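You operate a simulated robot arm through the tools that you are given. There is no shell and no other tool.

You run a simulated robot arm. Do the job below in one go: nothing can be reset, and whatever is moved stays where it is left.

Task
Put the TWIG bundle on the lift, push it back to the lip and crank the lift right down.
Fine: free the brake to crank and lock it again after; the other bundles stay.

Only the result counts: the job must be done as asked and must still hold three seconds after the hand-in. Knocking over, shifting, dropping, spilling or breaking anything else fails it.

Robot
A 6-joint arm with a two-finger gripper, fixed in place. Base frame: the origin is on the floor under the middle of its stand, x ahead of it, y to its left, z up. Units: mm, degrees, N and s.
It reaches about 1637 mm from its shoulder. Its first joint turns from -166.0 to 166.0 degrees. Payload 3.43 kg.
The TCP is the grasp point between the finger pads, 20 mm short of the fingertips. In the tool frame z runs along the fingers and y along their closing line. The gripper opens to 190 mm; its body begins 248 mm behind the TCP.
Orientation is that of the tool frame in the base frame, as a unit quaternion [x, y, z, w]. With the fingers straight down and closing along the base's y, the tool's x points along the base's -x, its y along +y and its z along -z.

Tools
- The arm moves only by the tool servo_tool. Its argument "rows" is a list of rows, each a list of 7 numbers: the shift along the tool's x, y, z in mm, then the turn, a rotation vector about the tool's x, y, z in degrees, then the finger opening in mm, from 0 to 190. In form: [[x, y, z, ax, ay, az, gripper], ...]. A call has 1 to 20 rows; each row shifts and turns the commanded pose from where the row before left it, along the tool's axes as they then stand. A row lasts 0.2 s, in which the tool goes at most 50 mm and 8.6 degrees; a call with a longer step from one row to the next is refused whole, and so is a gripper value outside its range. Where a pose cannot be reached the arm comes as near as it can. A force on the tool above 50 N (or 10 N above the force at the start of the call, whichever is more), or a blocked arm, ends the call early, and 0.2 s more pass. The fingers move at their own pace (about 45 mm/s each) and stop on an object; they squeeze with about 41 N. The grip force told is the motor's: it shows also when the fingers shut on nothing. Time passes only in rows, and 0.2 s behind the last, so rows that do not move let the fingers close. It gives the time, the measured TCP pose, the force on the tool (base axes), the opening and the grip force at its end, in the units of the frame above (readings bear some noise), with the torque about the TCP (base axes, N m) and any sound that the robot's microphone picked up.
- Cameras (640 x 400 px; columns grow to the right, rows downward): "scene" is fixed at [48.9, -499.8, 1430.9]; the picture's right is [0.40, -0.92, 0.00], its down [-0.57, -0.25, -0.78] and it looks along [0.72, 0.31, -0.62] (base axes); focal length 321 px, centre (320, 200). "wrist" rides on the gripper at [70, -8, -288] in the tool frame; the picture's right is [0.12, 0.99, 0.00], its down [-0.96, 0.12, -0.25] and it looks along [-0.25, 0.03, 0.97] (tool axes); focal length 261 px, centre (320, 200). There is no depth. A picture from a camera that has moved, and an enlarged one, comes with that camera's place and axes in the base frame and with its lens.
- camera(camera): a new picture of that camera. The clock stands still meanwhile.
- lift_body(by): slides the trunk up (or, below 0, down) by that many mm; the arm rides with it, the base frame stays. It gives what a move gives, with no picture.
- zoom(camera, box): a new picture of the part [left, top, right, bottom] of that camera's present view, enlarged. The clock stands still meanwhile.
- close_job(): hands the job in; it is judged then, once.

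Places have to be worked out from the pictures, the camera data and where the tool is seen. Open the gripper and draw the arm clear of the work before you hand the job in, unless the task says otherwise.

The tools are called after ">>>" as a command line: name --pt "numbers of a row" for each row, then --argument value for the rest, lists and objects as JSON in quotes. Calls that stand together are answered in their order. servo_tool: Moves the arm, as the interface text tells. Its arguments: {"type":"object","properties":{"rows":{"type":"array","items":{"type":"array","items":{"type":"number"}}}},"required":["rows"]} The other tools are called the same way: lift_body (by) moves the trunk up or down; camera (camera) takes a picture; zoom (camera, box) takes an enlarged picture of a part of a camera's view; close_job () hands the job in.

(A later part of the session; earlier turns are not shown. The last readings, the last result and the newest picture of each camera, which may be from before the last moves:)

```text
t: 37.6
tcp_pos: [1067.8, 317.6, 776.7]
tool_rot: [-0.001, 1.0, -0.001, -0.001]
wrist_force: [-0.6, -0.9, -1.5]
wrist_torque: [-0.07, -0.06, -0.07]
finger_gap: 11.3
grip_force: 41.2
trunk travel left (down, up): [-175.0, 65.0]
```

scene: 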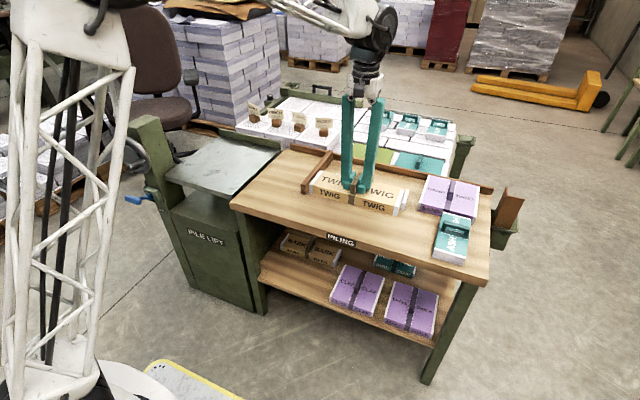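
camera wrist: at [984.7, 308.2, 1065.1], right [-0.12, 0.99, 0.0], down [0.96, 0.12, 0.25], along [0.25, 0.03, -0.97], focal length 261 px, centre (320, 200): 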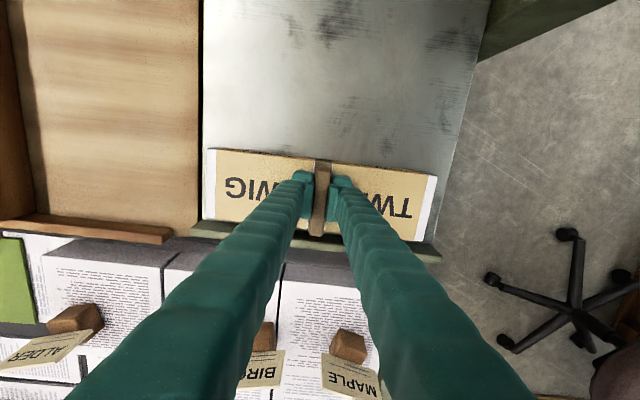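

>>> servo_tool --pt "-2 0 0 0 0 0 0" --pt "-2 0 0 0 0 0 0" --pt "0 0 0 0 0 0 0"

>>> zoom --camera "scene" --box '[200, 115, 290, 175]'

>>> zoom --camera "wrist" --box '[190, 140, 300, 260]'

```text
t: 38.4
tcp_pos: [1071.1, 316.6, 777.2]
tool_rot: [-0.001, 1.0, -0.001, -0.001]
wrist_force: [-24.0, -7.0, -4.7]
wrist_torque: [0.09, 0.54, -0.01]
finger_gap: 11.1
grip_force: 41.2
trunk travel left (down, up): [-175.0, 65.0]
```

```text
6.67 times, centred on (245, 145) of scene
camera zoom: at [48.9, -499.8, 1430.9], right [0.4, -0.92, 0.0], down [-0.57, -0.25, -0.78], along [0.72, 0.31, -0.62], focal length 2142 px, centre (820, 567)
```

zoom: 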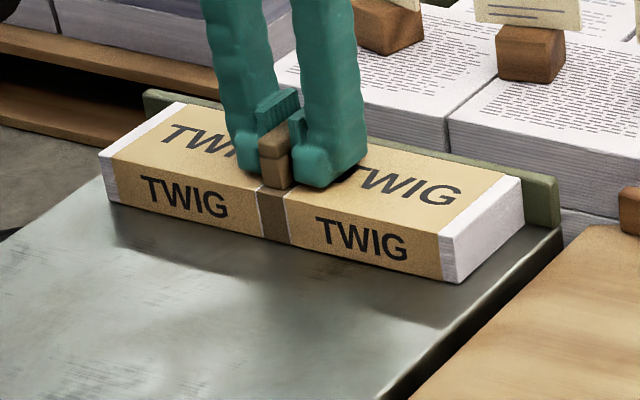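

```text
3.33 times, centred on (245, 200) of wrist
camera zoom: at [1001.5, 309.1, 1065.7], right [-0.12, 0.99, 0.0], down [0.96, 0.12, 0.24], along [0.24, 0.03, -0.97], focal length 869 px, centre (570, 200)
```

zoom: 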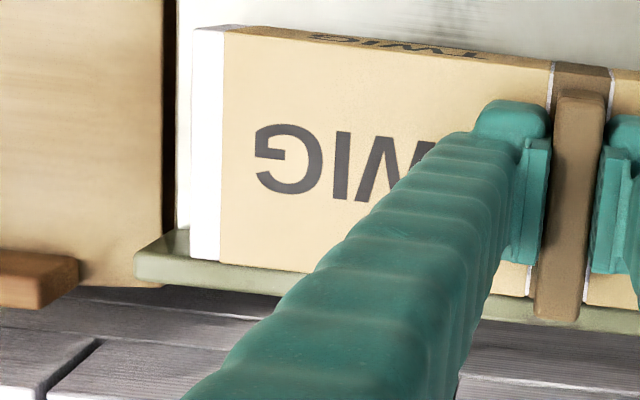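

The force jumped to 24 N: TWIG is against the lip. I settle it 1 mm down and open the fingers to let go.

>>> servo_tool --pt "0.6 0 1.2 0 0 0 0" --pt "0 0 0 0 0 0 0" --pt "0 0 0 0 0 0 15" --pt "0 0 0 0 0 0 30" --pt "0 0 0 0 0 0 40" --pt "0 0 0 0 0 0 40"

>>> zoom --camera "scene" --box '[200, 115, 290, 175]'

>>> zoom --camera "wrist" --box '[190, 120, 460, 270]'

```text
t: 39.8
tcp_pos: [1072.5, 316.7, 775.9]
tool_rot: [0.0, 1.0, 0.001, 0.001]
wrist_force: [0.0, -0.7, 0.6]
wrist_torque: [0.01, -0.01, 0.01]
finger_gap: 40.2
grip_force: 0.2
trunk travel left (down, up): [-175.0, 65.0]
```

```text
6.67 times, centred on (245, 145) of scene
camera zoom: at [48.9, -499.8, 1430.9], right [0.4, -0.92, 0.0], down [-0.57, -0.25, -0.78], along [0.72, 0.31, -0.62], focal length 2142 px, centre (820, 567)
```

zoom: 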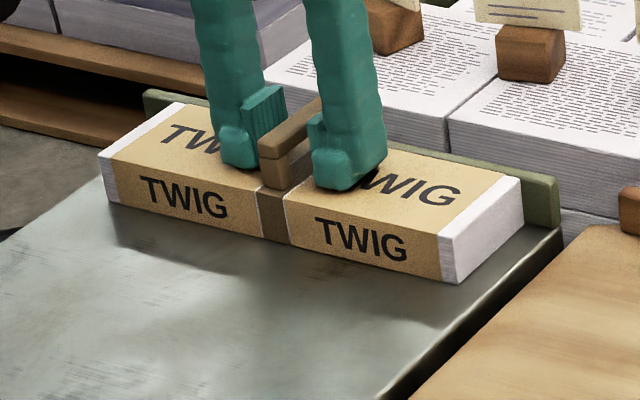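

```text
2.37 times, centred on (325, 195) of wrist
camera zoom: at [1002.5, 308.7, 1065.0], right [-0.12, 0.99, 0.0], down [0.96, 0.12, 0.25], along [0.25, 0.03, -0.97], focal length 618 px, centre (308, 212)
```

zoom: 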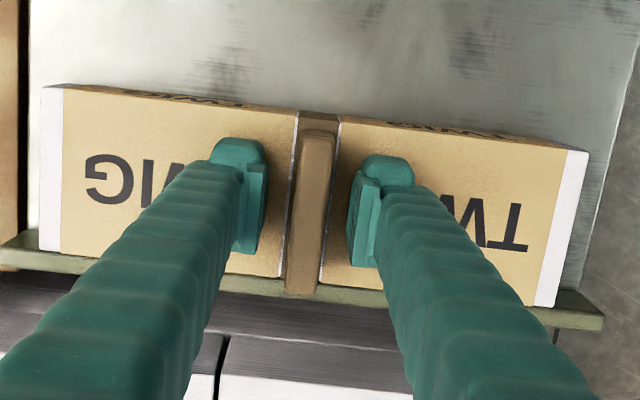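

TWIG sits square against the lip and the fingers are free on both sides of its handle. I rise straight up to about z 1000 and travel to the front side of the post.

>>> servo_tool --pt "0 0 -10 0 0 0 40" --pt "0 0 -30 0 0 0 40" --pt "0 0 -45 0 0 0 40" --pt "0 0 -45 0 0 0 60" --pt "0 0 -48 0 0 0 100" --pt "0 0 -46 0 0 0 100" --pt "43.6 14.2 0 0 0 0 110" --pt "43.6 14.2 0 0 0 0 110" --pt "43.6 14.2 0 0 0 0 110" --pt "43.6 14.2 0 0 0 0 110" --pt "43.6 14.2 0 0 0 0 110" --pt "43.6 14.2 0 0 0 0 110" --pt "43.6 14.2 0 0 0 0 110" --pt "43.6 14.2 0 0 0 0 110" --pt "43.6 14.2 0 0 0 0 110" --pt "43.6 14.2 0 0 0 0 110" --pt "43.6 14.2 0 0 0 0 110" --pt "43.6 14.2 0 0 0 0 110" --pt "43.6 14.2 0 0 0 0 110"

>>> zoom --camera "scene" --box '[100, 60, 340, 220]'

>>> camera --camera "wrist"

```text
t: 43.8
tcp_pos: [506.5, 497.2, 992.0]
tool_rot: [0.001, 1.0, 0.0, -0.001]
wrist_force: [0.5, 0.8, -0.3]
wrist_torque: [-0.02, 0.17, 0.01]
finger_gap: 110.2
grip_force: 0.1
out of reach, approached as far as the arm can: row 6
trunk travel left (down, up): [-175.0, 65.0]
```

```text
2.50 times, centred on (220, 140) of scene
camera zoom: at [48.9, -499.8, 1430.9], right [0.4, -0.92, 0.0], down [-0.57, -0.25, -0.78], along [0.72, 0.31, -0.62], focal length 803 px, centre (570, 350)
```

zoom: 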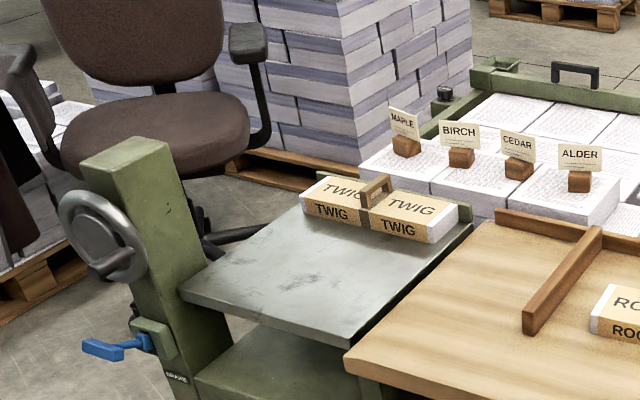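

```text
taken
camera wrist: at [436.1, 490.6, 1279.6], right [-0.12, 0.99, 0.0], down [0.96, 0.11, 0.25], along [0.24, 0.03, -0.97], focal length 261 px, centre (320, 200)
```

wrist: 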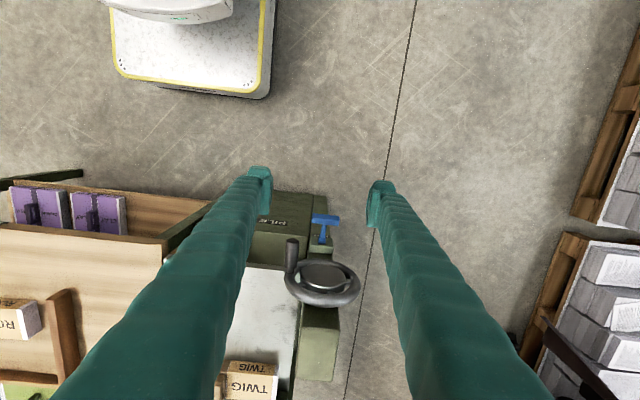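

TWIG stays at the lip. I pitch the tool 60° forward so the fingers can reach the brake lever from in front, below the wheel.

>>> servo_tool --pt "0 0 0 0 -8.57 0 110" --pt "0 0 0 0 -8.57 0 110" --pt "0 0 0 0 -8.57 0 110" --pt "0 0 0 0 -8.57 0 110" --pt "0 0 0 0 -8.57 0 110" --pt "0 0 0 0 -8.57 0 110" --pt "0 0 0 0 -8.58 0 110" --pt "35.1 4.8 24.9 0 0 0 110" --pt "35.1 4.8 24.9 0 0 0 110" --pt "35.1 4.8 24.9 0 0 0 110" --pt "35.1 4.8 24.9 0 0 0 110"

>>> camera --camera "wrist"

>>> camera --camera "scene"

```text
t: 46.2
tcp_pos: [526.4, 520.2, 819.9]
tool_rot: [0.0, 0.866, 0.0, 0.5]
wrist_force: [-0.2, -0.8, 0.6]
wrist_torque: [0.13, 0.08, 0.14]
finger_gap: 110.1
grip_force: 0.0
trunk travel left (down, up): [-175.0, 65.0]
```

```text
taken
camera wrist: at [242.0, 512.6, 902.5], right [-0.06, 0.99, -0.1], down [0.27, 0.12, 0.96], along [0.96, 0.03, -0.27], focal length 261 px, centre (320, 200)
```

wrist: 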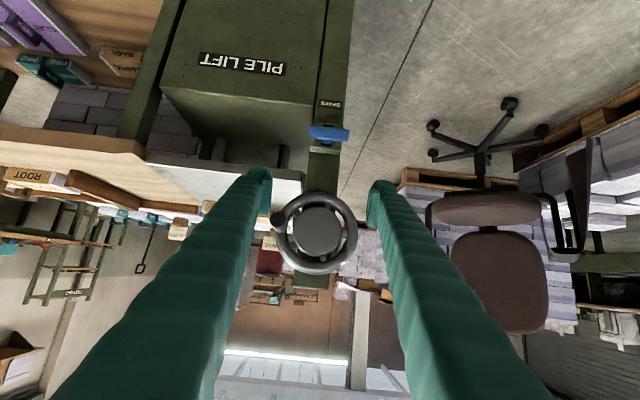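

```text
taken
```

scene: 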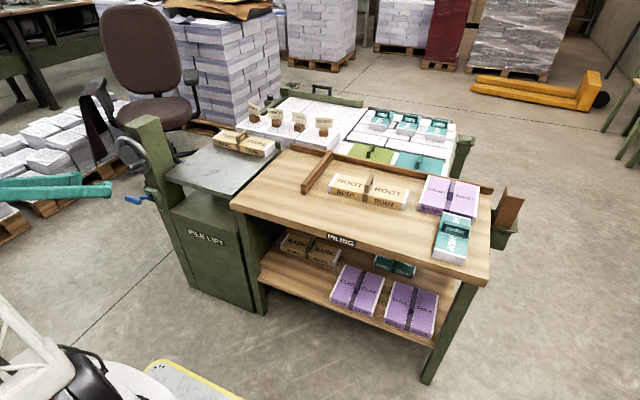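

I zoom on the wheel and the brake from here to refine their positions.

>>> zoom --camera "wrist" --box '[260, 90, 380, 165]'

>>> zoom --camera "wrist" --box '[250, 170, 390, 290]'

>>> zoom --camera "scene" --box '[90, 100, 210, 240]'

```text
5.33 times, centred on (320, 128) of wrist
camera zoom: at [242.0, 512.6, 902.5], right [-0.06, 0.99, -0.1], down [0.27, 0.12, 0.96], along [0.96, 0.03, -0.27], focal length 1390 px, centre (320, 587)
```

zoom: 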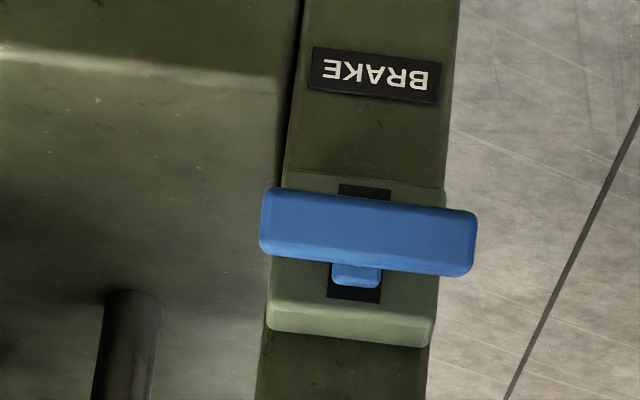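

```text
3.33 times, centred on (320, 230) of wrist
camera zoom: at [242.0, 512.6, 902.5], right [-0.06, 0.99, -0.1], down [0.27, 0.12, 0.96], along [0.96, 0.03, -0.27], focal length 869 px, centre (320, 100)
```

zoom: 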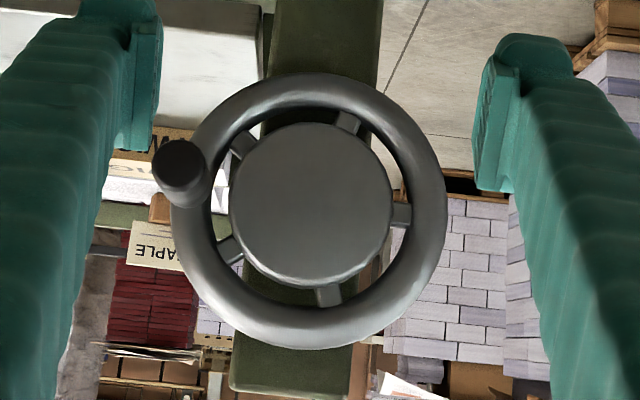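

```text
2.86 times, centred on (150, 170) of scene
camera zoom: at [48.9, -499.8, 1430.9], right [0.4, -0.92, 0.0], down [-0.57, -0.25, -0.78], along [0.72, 0.31, -0.62], focal length 918 px, centre (806, 286)
```

zoom: 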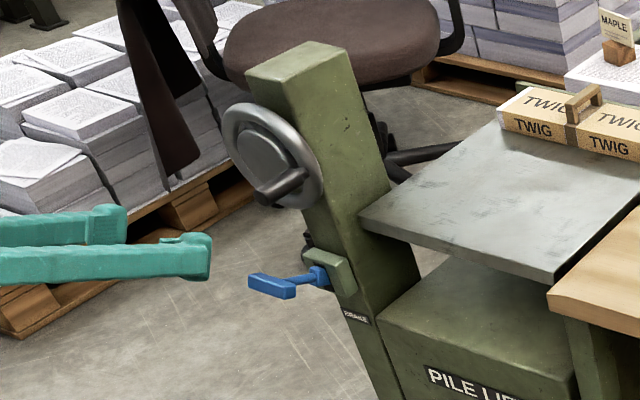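

Two wrist views put the T-grip's centre at about (635, 528, 674), 68 mm long along y, its slot centred at z ≈ 632. I move to 60 mm short of it along the finger direction.

>>> servo_tool --pt "18 2 26.7 0 0 0 110" --pt "18 2 26.7 0 0 0 110" --pt "18 2 26.7 0 0 0 110" --pt "18 2 26.7 0 0 0 110" --pt "0 0 0 0 0 0 110"

>>> camera --camera "wrist"

>>> zoom --camera "scene" --box '[90, 120, 210, 240]'

```text
t: 47.4
tcp_pos: [578.9, 528.6, 704.3]
tool_rot: [0.001, 0.866, -0.001, 0.5]
wrist_force: [-0.3, 0.5, -0.2]
wrist_torque: [0.01, -0.01, 0.01]
finger_gap: 110.0
grip_force: 0.0
trunk travel left (down, up): [-175.0, 65.0]
```

```text
taken
camera wrist: at [294.9, 520.5, 787.0], right [-0.06, 0.99, -0.1], down [0.27, 0.12, 0.96], along [0.96, 0.03, -0.27], focal length 261 px, centre (320, 200)
```

wrist: 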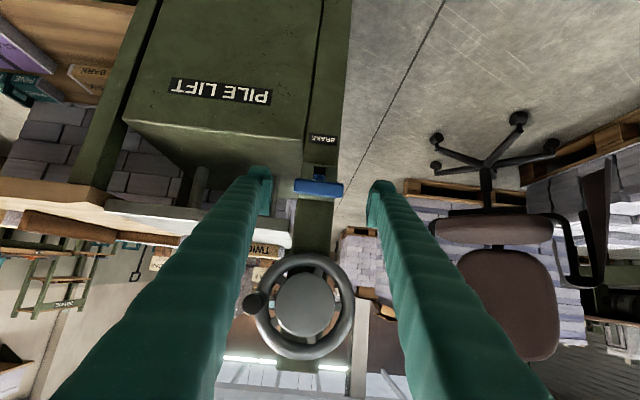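

```text
3.33 times, centred on (150, 180) of scene
camera zoom: at [48.9, -499.8, 1430.9], right [0.4, -0.92, 0.0], down [-0.57, -0.25, -0.78], along [0.72, 0.31, -0.62], focal length 1071 px, centre (887, 267)
```

zoom: 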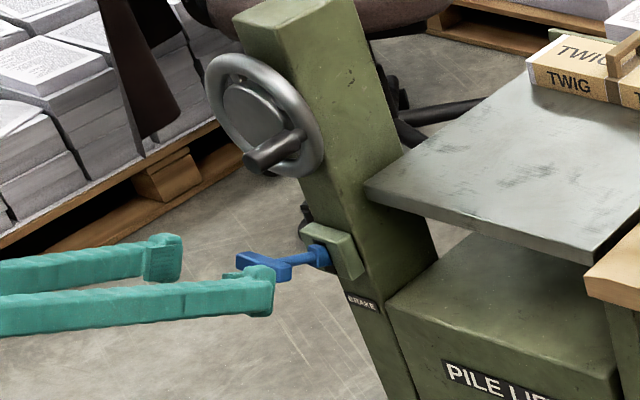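

The grip sits just on the finger line (expected pixel row 186, seen 187). I advance 58 mm so the pads flank the grip's ends.

>>> servo_tool --pt "0 -0.5 16 0 0 0 105" --pt "0 0 16 0 0 0 100" --pt "0 0 14 0 0 0 95" --pt "0 0 12 0 0 0 90" --pt "0 0 0 0 0 0 90"

>>> zoom --camera "wrist" --box '[230, 120, 410, 250]'

>>> zoom --camera "scene" --box '[110, 160, 200, 230]'

```text
t: 48.6
tcp_pos: [630.5, 526.6, 674.3]
tool_rot: [0.001, 0.866, -0.002, 0.5]
wrist_force: [-0.3, 0.0, -0.1]
wrist_torque: [-0.02, 0.01, -0.01]
finger_gap: 90.3
grip_force: 0.2
trunk travel left (down, up): [-175.0, 65.0]
```

```text
3.08 times, centred on (320, 185) of wrist
camera zoom: at [346.2, 519.7, 758.0], right [-0.06, 0.99, -0.1], down [0.27, 0.12, 0.96], along [0.96, 0.03, -0.27], focal length 802 px, centre (320, 246)
```

zoom: 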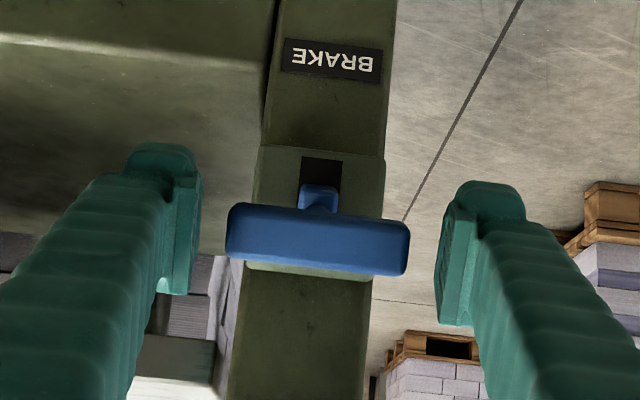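

```text
5.71 times, centred on (155, 195) of scene
camera zoom: at [48.9, -499.8, 1430.9], right [0.4, -0.92, 0.0], down [-0.57, -0.25, -0.78], along [0.72, 0.31, -0.62], focal length 1836 px, centre (1263, 229)
```

zoom: 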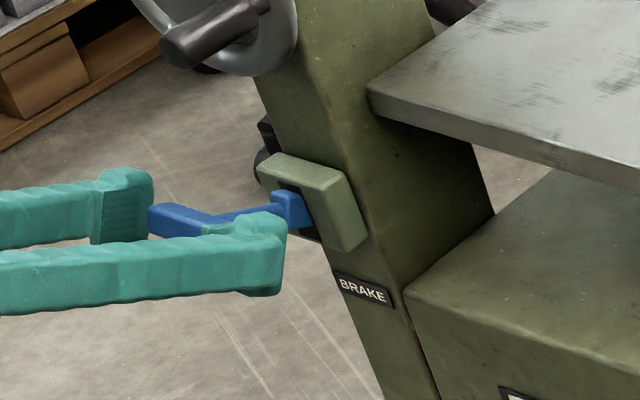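

The bar is between the pads, about 6 mm beyond the TCP. I advance 5 mm more and pinch it by its ends.

>>> servo_tool --pt "0 0.5 5 0 0 0 85" --pt "0 0 0 0 0 0 70" --pt "0 0 0 0 0 0 60" --pt "0 0 0 0 0 0 50" --pt "0 0 0 0 0 0 50" --pt "0 0 0 0 0 0 50"

>>> zoom --camera "wrist" --box '[230, 120, 410, 250]'

```text
t: 50.0
tcp_pos: [633.5, 526.7, 672.2]
tool_rot: [0.001, 0.866, -0.001, 0.5]
wrist_force: [-7.5, -15.6, -0.8]
wrist_torque: [-0.08, 0.22, -0.2]
finger_gap: 66.7
grip_force: 45.1
trunk travel left (down, up): [-175.0, 65.0]
```

```text
3.08 times, centred on (320, 185) of wrist
camera zoom: at [349.8, 519.5, 755.7], right [-0.06, 0.99, -0.1], down [0.27, 0.12, 0.96], along [0.96, 0.03, -0.27], focal length 802 px, centre (320, 246)
```

zoom: 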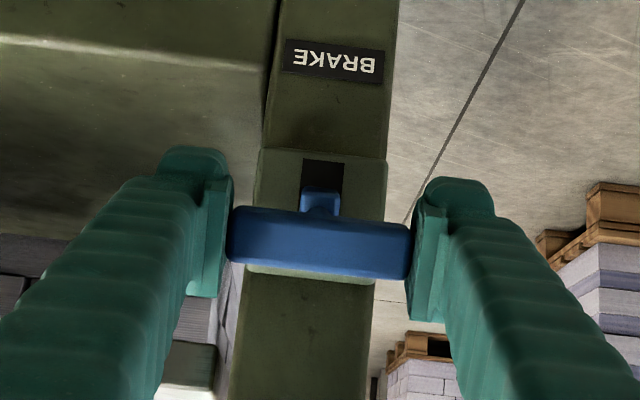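

Pinched at 66.7 mm, with a slight sideways load that I ease by 1 mm. I start swinging the lever down along its arc, two 5 mm steps first.

>>> servo_tool --pt "0 -1 0 0 0 0 50" --pt "5 0 0.6 0 0 0 50" --pt "5 0 0.8 0 0 0 50" --pt "0 0 0 0 0 0 50"

>>> zoom --camera "scene" --box '[110, 160, 200, 230]'

```text
t: 51.0
tcp_pos: [627.7, 528.0, 662.5]
tool_rot: [0.001, 0.866, -0.001, 0.5]
wrist_force: [23.5, -19.0, 5.6]
wrist_torque: [0.03, -1.08, 0.04]
finger_gap: 67.0
grip_force: 45.1
trunk travel left (down, up): [-175.0, 65.0]
```

```text
5.71 times, centred on (155, 195) of scene
camera zoom: at [48.9, -499.8, 1430.9], right [0.4, -0.92, 0.0], down [-0.57, -0.25, -0.78], along [0.72, 0.31, -0.62], focal length 1836 px, centre (1263, 229)
```

zoom: 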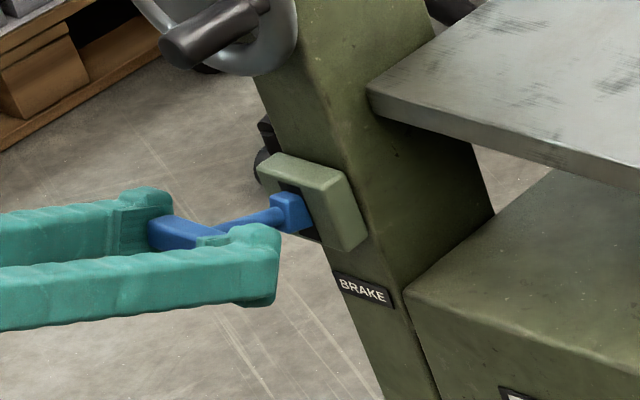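

The pull shows the arc needs less outward travel and a bit more to -y. I relax by 3 mm in +x and 2 mm in -y and read again.

>>> servo_tool --pt "-1.5 -2 2.6 0 0 0 50" --pt "0 0 0 0 0 0 50"

```text
t: 51.6
tcp_pos: [630.9, 527.3, 663.4]
tool_rot: [-0.001, 0.867, 0.0, 0.498]
wrist_force: [-39.0, -15.0, 13.3]
wrist_torque: [-0.04, -0.21, -0.31]
finger_gap: 67.4
grip_force: 44.9
trunk travel left (down, up): [-175.0, 65.0]
```

The fit now suggests a lever of about 141 mm pivoting near (770, 632), range about ±17°. I relieve the x force and follow that arc down another 8 mm.

>>> servo_tool --pt "0.9 0 -1.6 0 0 0 50" --pt "3.9 0 1.3 0 0 0 50" --pt "4 0 1.3 0 0 0 50" --pt "0 0 0 0 0 0 50"

>>> zoom --camera "scene" --box '[110, 160, 200, 230]'

```text
t: 52.6
tcp_pos: [629.9, 526.6, 654.4]
tool_rot: [0.0, 0.865, 0.0, 0.501]
wrist_force: [7.6, 5.8, 13.7]
wrist_torque: [0.09, -1.3, 0.06]
finger_gap: 67.2
grip_force: 44.8
trunk travel left (down, up): [-175.0, 65.0]
```

```text
5.71 times, centred on (155, 195) of scene
camera zoom: at [48.9, -499.8, 1430.9], right [0.4, -0.92, 0.0], down [-0.57, -0.25, -0.78], along [0.72, 0.31, -0.62], focal length 1836 px, centre (1263, 229)
```

zoom: 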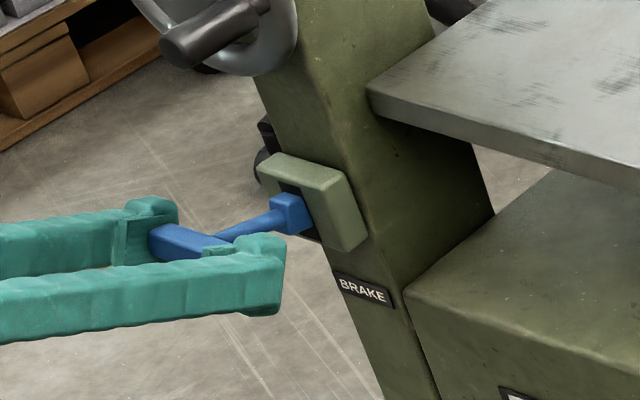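

The lever follows. I go on down the arc by about 20 mm.

>>> servo_tool --pt "4.4 0 2.1 0 0 0 50" --pt "4.5 0 2.0 0 0 0 50" --pt "4.4 0 2.2 0 0 0 50" --pt "4.3 0 2.3 0 0 0 50" --pt "0 0 0 0 0 0 50"

>>> zoom --camera "scene" --box '[110, 160, 200, 230]'

```text
t: 53.8
tcp_pos: [625.4, 527.2, 633.8]
tool_rot: [-0.001, 0.867, 0.0, 0.499]
wrist_force: [-28.4, 3.1, 12.5]
wrist_torque: [-0.08, -1.3, 0.06]
finger_gap: 67.3
grip_force: 44.1
trunk travel left (down, up): [-175.0, 65.0]
```

```text
5.71 times, centred on (155, 195) of scene
camera zoom: at [48.9, -499.8, 1430.9], right [0.4, -0.92, 0.0], down [-0.57, -0.25, -0.78], along [0.72, 0.31, -0.62], focal length 1836 px, centre (1263, 229)
```

zoom: 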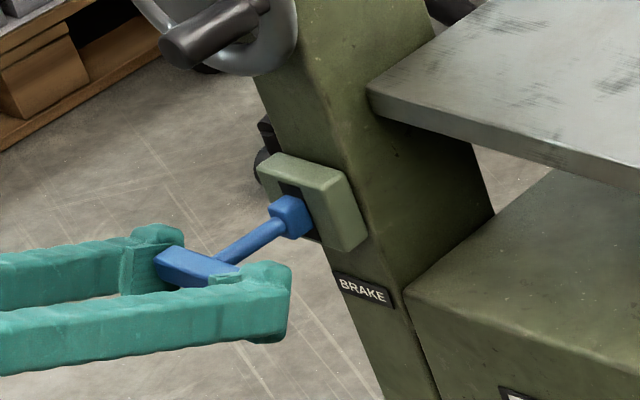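

Force says to let out about 1.3 mm in -x. I do that and continue another 10 mm down.

>>> servo_tool --pt "0.65 0 -1.1 0 0 0 50" --pt "4.5 0 2.2 0 0 0 50" --pt "4.4 0 2.3 0 0 0 50" --pt "0 0 0 0 0 0 50"

```text
t: 54.8
tcp_pos: [626.8, 527.0, 625.0]
tool_rot: [0.001, 0.867, -0.004, 0.499]
wrist_force: [4.3, 15.2, 14.9]
wrist_torque: [0.31, -1.25, 0.39]
finger_gap: 67.3
grip_force: 45.4
trunk travel left (down, up): [-175.0, 65.0]
```

>>> servo_tool --pt "4.3 0.5 2.5 0 0 0 50" --pt "4.3 0.5 2.6 0 0 0 50" --pt "0 0 0 0 0 0 50"

>>> zoom --camera "scene" --box '[110, 160, 200, 230]'

```text
t: 55.6
tcp_pos: [625.4, 525.1, 617.3]
tool_rot: [0.0, 0.868, -0.006, 0.497]
wrist_force: [-6.5, -19.9, 12.4]
wrist_torque: [0.41, -1.23, 0.18]
finger_gap: 67.6
grip_force: 45.2
out of reach, approached as far as the arm can: row 2
trunk travel left (down, up): [-175.0, 65.0]
```

```text
5.71 times, centred on (155, 195) of scene
camera zoom: at [48.9, -499.8, 1430.9], right [0.4, -0.92, 0.0], down [-0.57, -0.25, -0.78], along [0.72, 0.31, -0.62], focal length 1836 px, centre (1263, 229)
```

zoom: 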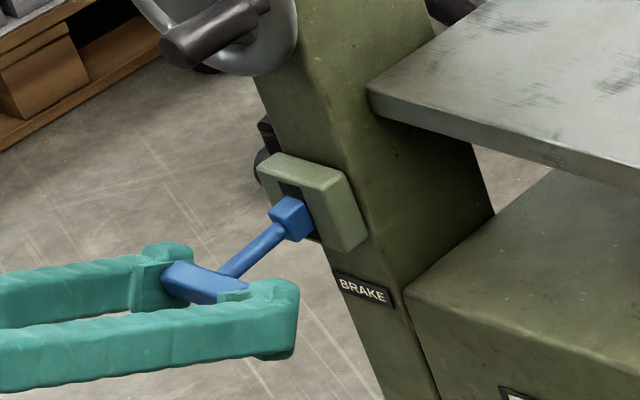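

The arm reached its limit here ("out of reach"), with the lever about level or slightly below. I use the trunk to go on down, in small steps, watching the force.

>>> lift_body --by -6

```text
t: 56.1
tcp_pos: [627.0, 526.1, 611.7]
tool_rot: [0.0, 0.868, -0.006, 0.497]
wrist_force: [-5.3, -38.8, 10.9]
wrist_torque: [0.73, -1.1, 0.23]
finger_gap: 67.4
grip_force: 44.6
trunk travel left (down, up): [-169.0, 71.0]
```

The trunk step works; I ease the sideways load and then continue down.

>>> servo_tool --pt "0 -1.2 0 0 0 0 50" --pt "0 0 0 0 0 0 50"

```text
t: 56.8
tcp_pos: [628.2, 526.7, 612.4]
tool_rot: [0.0, 0.868, -0.006, 0.497]
wrist_force: [5.1, -41.8, 3.0]
wrist_torque: [0.93, -0.29, 0.26]
finger_gap: 67.4
grip_force: 45.3
trunk travel left (down, up): [-169.0, 71.0]
```

The sideways force stays near 40 N because the arm is at a joint limit here. I let go of the lever, back out, and will lower the trunk to gain reach before finishing the stroke.

>>> servo_tool --pt "0 0 0 0 0 0 75" --pt "0 0 0 0 0 0 95" --pt "0 0 -10 0 0 0 100" --pt "0 0 -25 0 0 0 100" --pt "0 0 -35 0 0 0 100" --pt "0 0 0 0 0 0 100"

>>> zoom --camera "scene" --box '[110, 160, 200, 230]'

>>> camera --camera "wrist"

```text
t: 58.1
tcp_pos: [569.7, 527.3, 645.8]
tool_rot: [-0.001, 0.867, -0.005, 0.498]
wrist_force: [0.5, 0.4, -1.0]
wrist_torque: [0.01, 0.03, -0.03]
finger_gap: 99.9
grip_force: 0.0
trunk travel left (down, up): [-169.0, 71.0]
```

```text
5.71 times, centred on (155, 195) of scene
camera zoom: at [48.9, -499.8, 1430.9], right [0.4, -0.92, 0.0], down [-0.57, -0.25, -0.78], along [0.72, 0.31, -0.62], focal length 1836 px, centre (1263, 229)
```

zoom: 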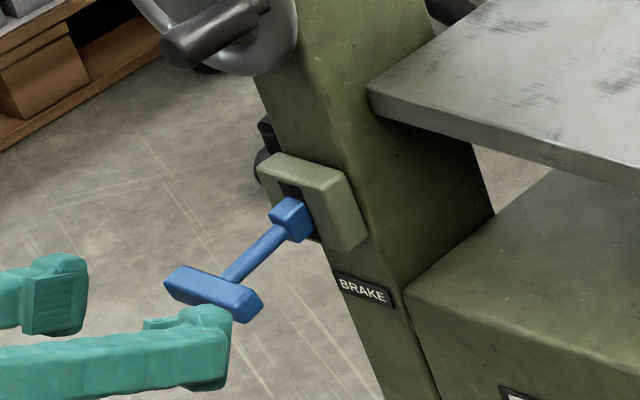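

```text
taken
camera wrist: at [285.8, 521.1, 730.2], right [-0.06, 0.99, -0.11], down [0.27, 0.12, 0.95], along [0.96, 0.02, -0.28], focal length 261 px, centre (320, 200)
```

wrist: 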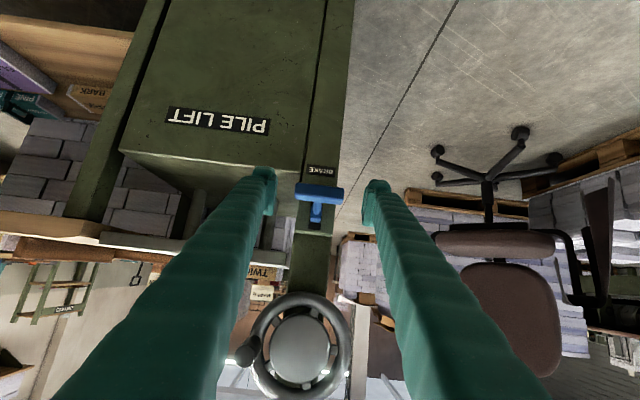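

The lever now points slightly below level and holds its place. I raise the TCP 100 mm clear of it and lower the trunk by 100 mm for better reach.

>>> servo_tool --pt "-28.9 0 -16.7 0 0 0 100" --pt "-28.9 0 -16.7 0 0 0 100" --pt "-28.9 0 -16.7 0 0 0 100"

>>> lift_body --by -100

>>> camera --camera "wrist"

>>> camera --camera "scene"

```text
t: 59.0
tcp_pos: [567.4, 530.4, 747.8]
tool_rot: [-0.001, 0.867, -0.005, 0.498]
wrist_force: [-0.7, 0.4, -0.3]
wrist_torque: [-0.05, -0.12, -0.07]
finger_gap: 99.9
grip_force: 0.0
trunk travel left (down, up): [-169.0, 71.0]
```

```text
t: 60.3
tcp_pos: [567.6, 530.5, 648.4]
tool_rot: [-0.001, 0.867, -0.005, 0.498]
wrist_force: [0.8, -0.1, 0.3]
wrist_torque: [0.02, -0.04, 0.02]
finger_gap: 100.2
grip_force: 0.1
trunk travel left (down, up): [-69.0, 171.0]
```

```text
taken
camera wrist: at [284.1, 523.8, 732.4], right [-0.06, 0.99, -0.11], down [0.27, 0.12, 0.95], along [0.96, 0.02, -0.28], focal length 261 px, centre (320, 200)
```

wrist: 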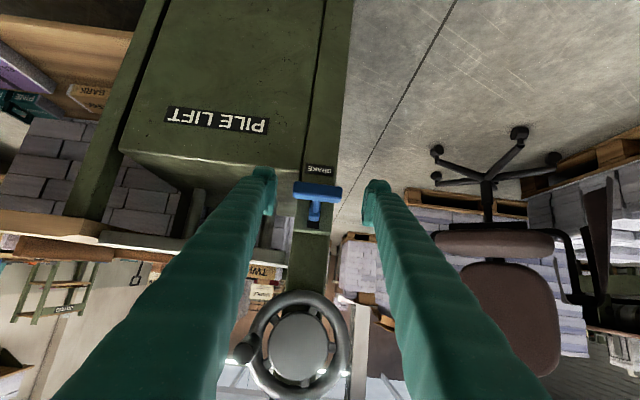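

```text
taken
```

scene: 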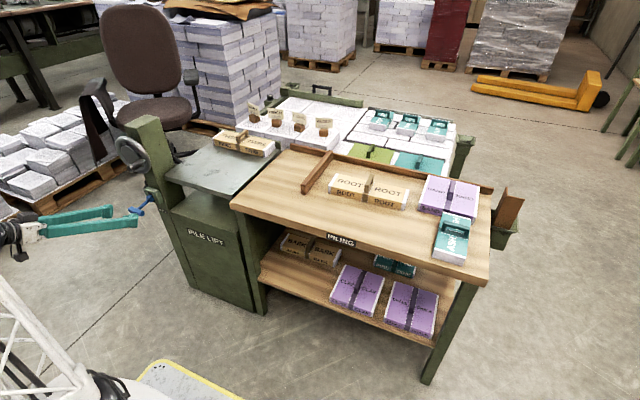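

The bar is again straight ahead on the finger line, about 66 mm away and 4 mm to -y. I advance and pinch it again.

>>> servo_tool --pt "0 -3.5 16 0 0 0 95" --pt "0 0 18 0 0 0 92" --pt "0 0 18 0 0 0 90" --pt "0 0 13 0 0 0 88" --pt "0 0 0 0 0 0 70" --pt "0 0 0 0 0 0 55" --pt "0 0 0 0 0 0 50" --pt "0 0 0 0 0 0 50"

>>> zoom --camera "scene" --box '[110, 160, 200, 230]'

>>> zoom --camera "wrist" --box '[230, 120, 410, 250]'

```text
t: 62.1
tcp_pos: [624.2, 526.3, 615.2]
tool_rot: [-0.001, 0.868, -0.005, 0.497]
wrist_force: [2.9, 7.0, 1.9]
wrist_torque: [0.21, -0.08, 0.23]
finger_gap: 67.1
grip_force: 44.7
trunk travel left (down, up): [-69.0, 171.0]
```

```text
5.71 times, centred on (155, 195) of scene
camera zoom: at [48.9, -499.8, 1430.9], right [0.4, -0.92, 0.0], down [-0.57, -0.25, -0.78], along [0.72, 0.31, -0.62], focal length 1836 px, centre (1263, 229)
```

zoom: 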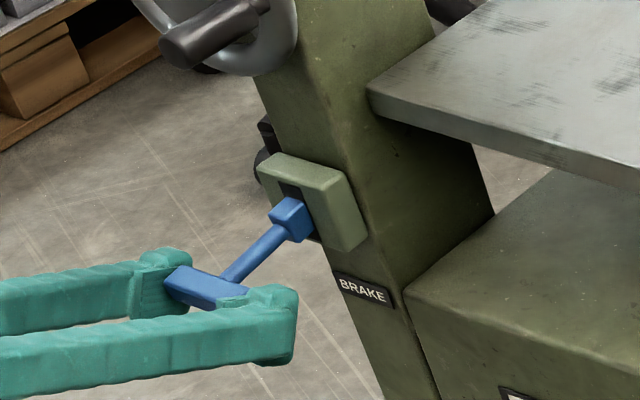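

```text
3.08 times, centred on (320, 185) of wrist
camera zoom: at [339.9, 520.5, 699.4], right [-0.06, 0.99, -0.11], down [0.27, 0.12, 0.95], along [0.96, 0.02, -0.28], focal length 802 px, centre (320, 246)
```

zoom: 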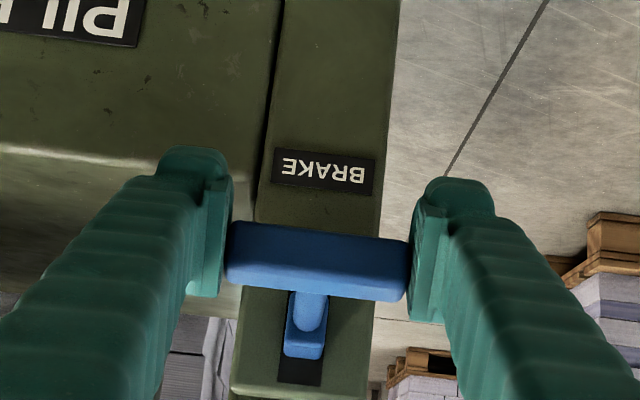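

Gripped again with small forces. I carry on down with the arc now curving back towards the post, 10 mm.

>>> servo_tool --pt "4.1 0 2.9 0 0 0 50" --pt "4.0 0 3.1 0 0 0 50" --pt "0 0 0 0 0 0 50"

>>> zoom --camera "scene" --box '[110, 160, 200, 230]'

```text
t: 62.9
tcp_pos: [625.0, 526.2, 605.6]
tool_rot: [-0.001, 0.867, -0.004, 0.498]
wrist_force: [5.7, 11.6, 15.6]
wrist_torque: [0.22, -1.33, 0.24]
finger_gap: 67.2
grip_force: 45.3
trunk travel left (down, up): [-69.0, 171.0]
```

```text
5.71 times, centred on (155, 195) of scene
camera zoom: at [48.9, -499.8, 1430.9], right [0.4, -0.92, 0.0], down [-0.57, -0.25, -0.78], along [0.72, 0.31, -0.62], focal length 1836 px, centre (1263, 229)
```

zoom: 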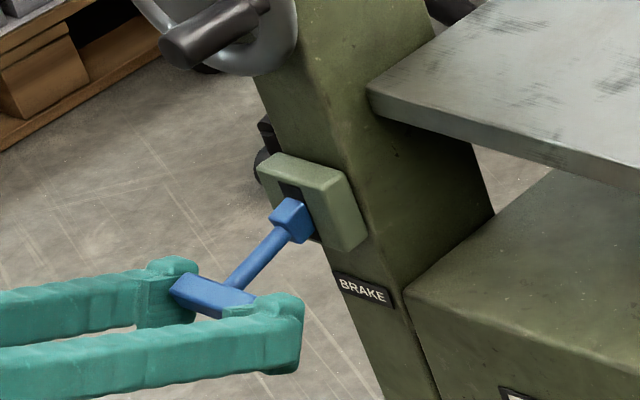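

>>> servo_tool --pt "3.8 0 3.3 0 0 0 50" --pt "3.7 0 3.5 0 0 0 50" --pt "0 0 0 0 0 0 50"

>>> zoom --camera "scene" --box '[110, 160, 200, 230]'

```text
t: 63.7
tcp_pos: [625.9, 526.0, 595.3]
tool_rot: [0.001, 0.867, -0.005, 0.498]
wrist_force: [9.5, 11.6, 16.4]
wrist_torque: [0.42, -1.15, 0.11]
finger_gap: 67.4
grip_force: 44.8
trunk travel left (down, up): [-69.0, 171.0]
```

```text
5.71 times, centred on (155, 195) of scene
camera zoom: at [48.9, -499.8, 1430.9], right [0.4, -0.92, 0.0], down [-0.57, -0.25, -0.78], along [0.72, 0.31, -0.62], focal length 1836 px, centre (1263, 229)
```

zoom: 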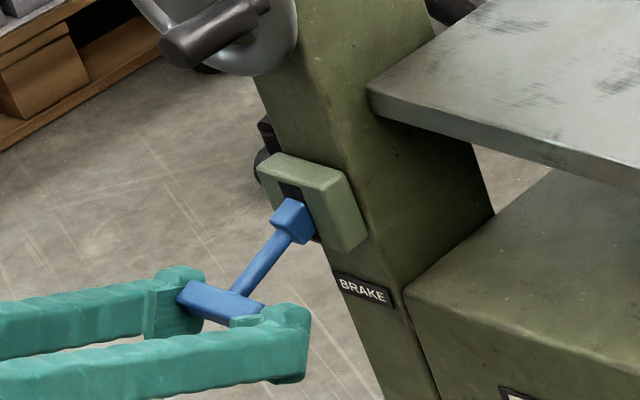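

>>> servo_tool --pt "3.4 0 4.0 0 0 0 50" --pt "3.4 0 4.0 0 0 0 50" --pt "0 0 0 0 0 0 50"

>>> zoom --camera "scene" --box '[110, 160, 200, 230]'

```text
t: 64.5
tcp_pos: [629.8, 526.3, 585.7]
tool_rot: [-0.001, 0.867, -0.005, 0.498]
wrist_force: [2.3, 14.4, 14.0]
wrist_torque: [-0.07, -1.16, 0.41]
finger_gap: 67.2
grip_force: 44.7
trunk travel left (down, up): [-69.0, 171.0]
```

```text
5.71 times, centred on (155, 195) of scene
camera zoom: at [48.9, -499.8, 1430.9], right [0.4, -0.92, 0.0], down [-0.57, -0.25, -0.78], along [0.72, 0.31, -0.62], focal length 1836 px, centre (1263, 229)
```

zoom: 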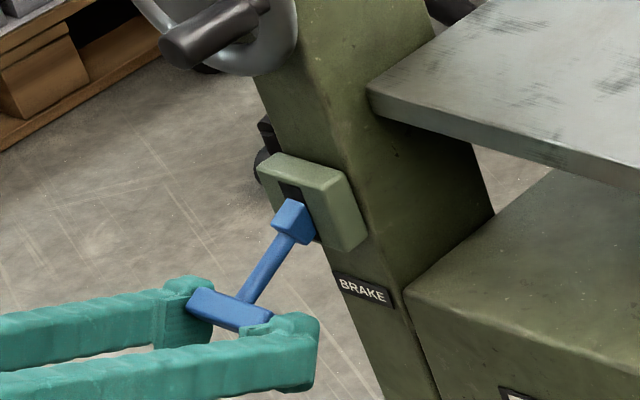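

>>> servo_tool --pt "3.3 0 4.2 0 0 0 50" --pt "3.2 0 4.3 0 0 0 50" --pt "0 0 0 0 0 0 50"

>>> zoom --camera "scene" --box '[110, 160, 200, 230]'

```text
t: 65.2
tcp_pos: [634.1, 525.7, 578.2]
tool_rot: [0.0, 0.867, -0.004, 0.498]
wrist_force: [-45.5, 3.0, 23.5]
wrist_torque: [-0.07, -0.85, -0.02]
finger_gap: 67.9
grip_force: 45.3
trunk travel left (down, up): [-69.0, 171.0]
stopped in row 3: the force on the tool passed its limit at 50 N (the readings are from after the stop); the commanded pose is now the measured one
```

```text
5.71 times, centred on (155, 195) of scene
camera zoom: at [48.9, -499.8, 1430.9], right [0.4, -0.92, 0.0], down [-0.57, -0.25, -0.78], along [0.72, 0.31, -0.62], focal length 1836 px, centre (1263, 229)
```

zoom: 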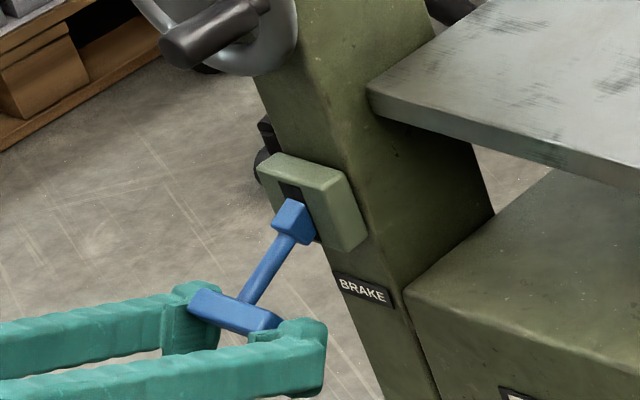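

Force limit reached: mostly a push in +x, and the lever barely moved, so it may be at its lower stop. I relax x by 2 mm and test with a small push straight down.

>>> servo_tool --pt "1.0 0 -1.7 0 0 0 50" --pt "0 0 0 0 0 0 50"

>>> servo_tool --pt "1.7 0 1.0 0 0 0 50" --pt "0 0 0 0 0 0 50"

>>> zoom --camera "wrist" --box '[230, 120, 410, 250]'

```text
t: 65.8
tcp_pos: [634.2, 526.2, 576.7]
tool_rot: [0.001, 0.866, -0.004, 0.5]
wrist_force: [-18.2, 16.7, 25.9]
wrist_torque: [-0.54, 0.51, -0.3]
finger_gap: 68.1
grip_force: 45.2
trunk travel left (down, up): [-69.0, 171.0]
```

```text
t: 66.5
tcp_pos: [634.0, 526.7, 577.6]
tool_rot: [0.0, 0.866, -0.003, 0.5]
wrist_force: [-19.0, -1.6, 19.2]
wrist_torque: [-0.03, 0.72, 0.7]
finger_gap: 68.0
grip_force: 45.1
trunk travel left (down, up): [-69.0, 171.0]
stopped in row 2: the force on the tool passed its limit at 51 N (the readings are from after the stop); the commanded pose is now the measured one
```

```text
3.08 times, centred on (320, 185) of wrist
camera zoom: at [349.4, 520.4, 660.2], right [-0.06, 0.99, -0.11], down [0.27, 0.12, 0.96], along [0.96, 0.02, -0.27], focal length 802 px, centre (320, 246)
```

zoom: 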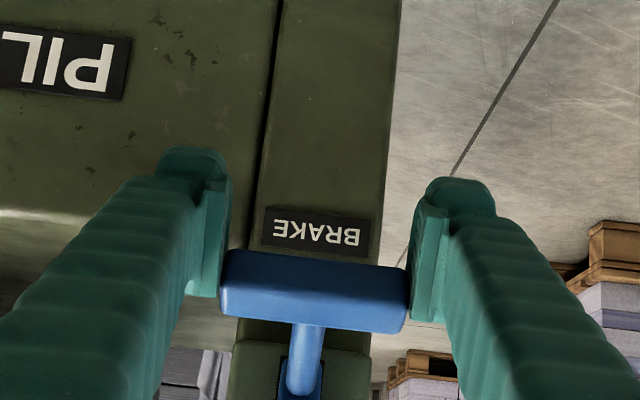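

A further 2 mm down meets a hard stop: the lever is fully down, about 90 mm below where it was. I open and back away from it.

>>> servo_tool --pt "0 0 0 0 0 0 75" --pt "0 0 0 0 0 0 100" --pt "0 0 -15 0 0 0 105" --pt "0 0 -30 0 0 0 105" --pt "0 0 -40 0 0 0 105" --pt "-29 0 -25 0 0 0 105" --pt "-35 0 -20 0 0 0 105" --pt "-40 0 -10 0 0 0 105" --pt "-40 0 0 0 0 0 105"

>>> camera --camera "wrist"

>>> zoom --camera "scene" --box '[90, 90, 290, 240]'

```text
t: 68.5
tcp_pos: [581.9, 526.8, 769.7]
tool_rot: [0.0, 0.867, -0.005, 0.499]
wrist_force: [1.2, 0.0, -1.2]
wrist_torque: [-0.04, -0.08, -0.07]
finger_gap: 105.3
grip_force: 0.1
trunk travel left (down, up): [-69.0, 171.0]
```

```text
taken
camera wrist: at [297.9, 520.3, 853.5], right [-0.06, 0.99, -0.11], down [0.27, 0.12, 0.96], along [0.96, 0.02, -0.27], focal length 261 px, centre (320, 200)
```

wrist: 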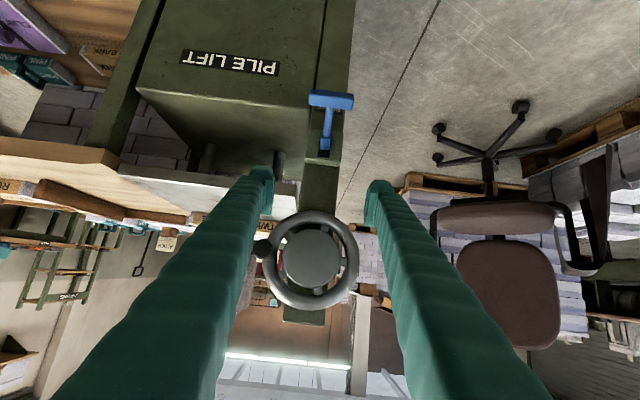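

```text
2.67 times, centred on (190, 165) of scene
camera zoom: at [48.9, -499.8, 1430.9], right [0.4, -0.92, 0.0], down [-0.57, -0.25, -0.78], along [0.72, 0.31, -0.62], focal length 857 px, centre (667, 293)
```

zoom: 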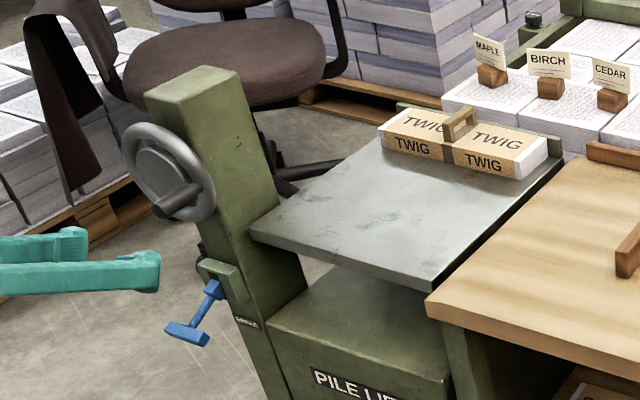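

The brake lever is down and nothing else moved. From the wrist views the wheel centre is near (701, 527, 836) and the knob near y 464.5, z 833, from x 630 to 690, radius about 62.5. I line up in front of the knob.

>>> servo_tool --pt "0 0 0 -0.5 0 0.29 90" --pt "-29.6 -20.8 -14.3 0 0 0 80" --pt "-29.6 -20.8 -14.3 0 0 0 70" --pt "-29.6 -20.8 -14.3 0 0 0 65" --pt "0 0 0 0 0 0 65"

>>> camera --camera "wrist"

>>> zoom --camera "scene" --box '[90, 90, 210, 200]'

```text
t: 69.7
tcp_pos: [591.4, 465.7, 867.2]
tool_rot: [0.0, 0.867, 0.002, 0.499]
wrist_force: [-0.1, -0.1, -0.4]
wrist_torque: [-0.01, 0.01, 0.01]
finger_gap: 65.0
grip_force: 0.0
trunk travel left (down, up): [-69.0, 171.0]
```

```text
taken
camera wrist: at [306.2, 456.0, 951.1], right [-0.06, 0.99, -0.1], down [0.27, 0.11, 0.96], along [0.96, 0.03, -0.27], focal length 261 px, centre (320, 200)
```

wrist: 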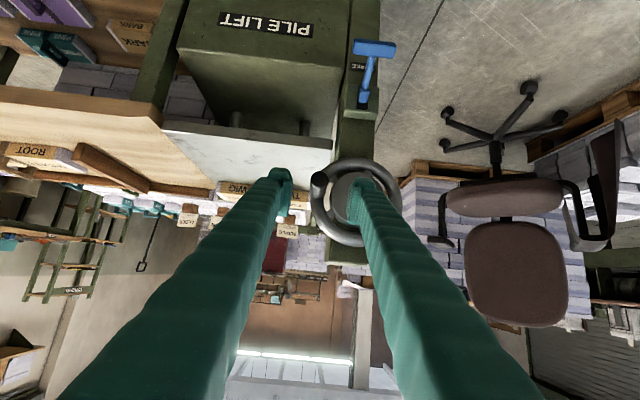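

```text
3.64 times, centred on (150, 145) of scene
camera zoom: at [48.9, -499.8, 1430.9], right [0.4, -0.92, 0.0], down [-0.57, -0.25, -0.78], along [0.72, 0.31, -0.62], focal length 1169 px, centre (938, 400)
```

zoom: 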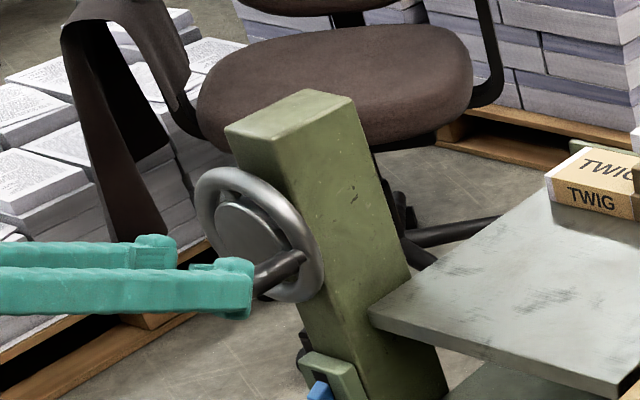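

>>> zoom --camera "wrist" --box '[270, 140, 410, 250]'

```text
3.64 times, centred on (340, 195) of wrist
camera zoom: at [306.2, 456.0, 951.1], right [-0.06, 0.99, -0.1], down [0.27, 0.11, 0.96], along [0.96, 0.03, -0.27], focal length 948 px, centre (247, 218)
```

zoom: 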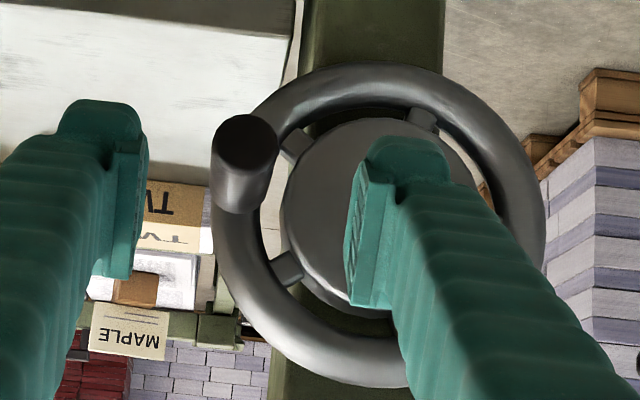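

The knob is centred between the fingers and on the finger axis. I advance 70 mm to have the pads either side of its middle.

>>> servo_tool --pt "0 -1.0 20 0 0 0 65" --pt "0 0 20 0 0 0 60" --pt "0 0 18 0 0 0 60" --pt "0 0 10 0 0 0 60" --pt "0 0 0 0 0 0 60"

>>> zoom --camera "wrist" --box '[260, 130, 400, 250]'

>>> zoom --camera "scene" --box '[100, 110, 190, 190]'

```text
t: 70.9
tcp_pos: [650.0, 464.7, 832.7]
tool_rot: [0.001, 0.866, 0.0, 0.5]
wrist_force: [-0.5, -0.1, -0.2]
wrist_torque: [0.0, -0.02, -0.01]
finger_gap: 60.0
grip_force: 0.0
trunk travel left (down, up): [-69.0, 171.0]
```

```text
3.33 times, centred on (330, 190) of wrist
camera zoom: at [365.9, 456.1, 916.5], right [-0.06, 0.99, -0.1], down [0.27, 0.11, 0.96], along [0.96, 0.03, -0.27], focal length 869 px, centre (287, 233)
```

zoom: 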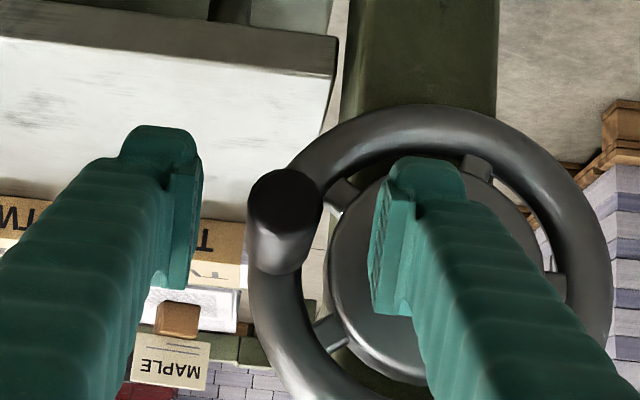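

```text
5.00 times, centred on (145, 150) of scene
camera zoom: at [48.9, -499.8, 1430.9], right [0.4, -0.92, 0.0], down [-0.57, -0.25, -0.78], along [0.72, 0.31, -0.62], focal length 1607 px, centre (1195, 450)
```

zoom: 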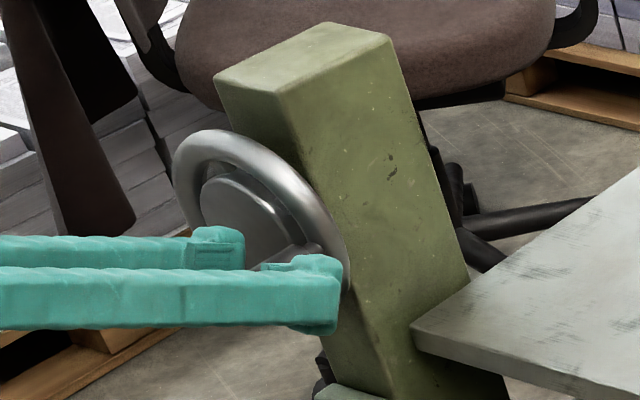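

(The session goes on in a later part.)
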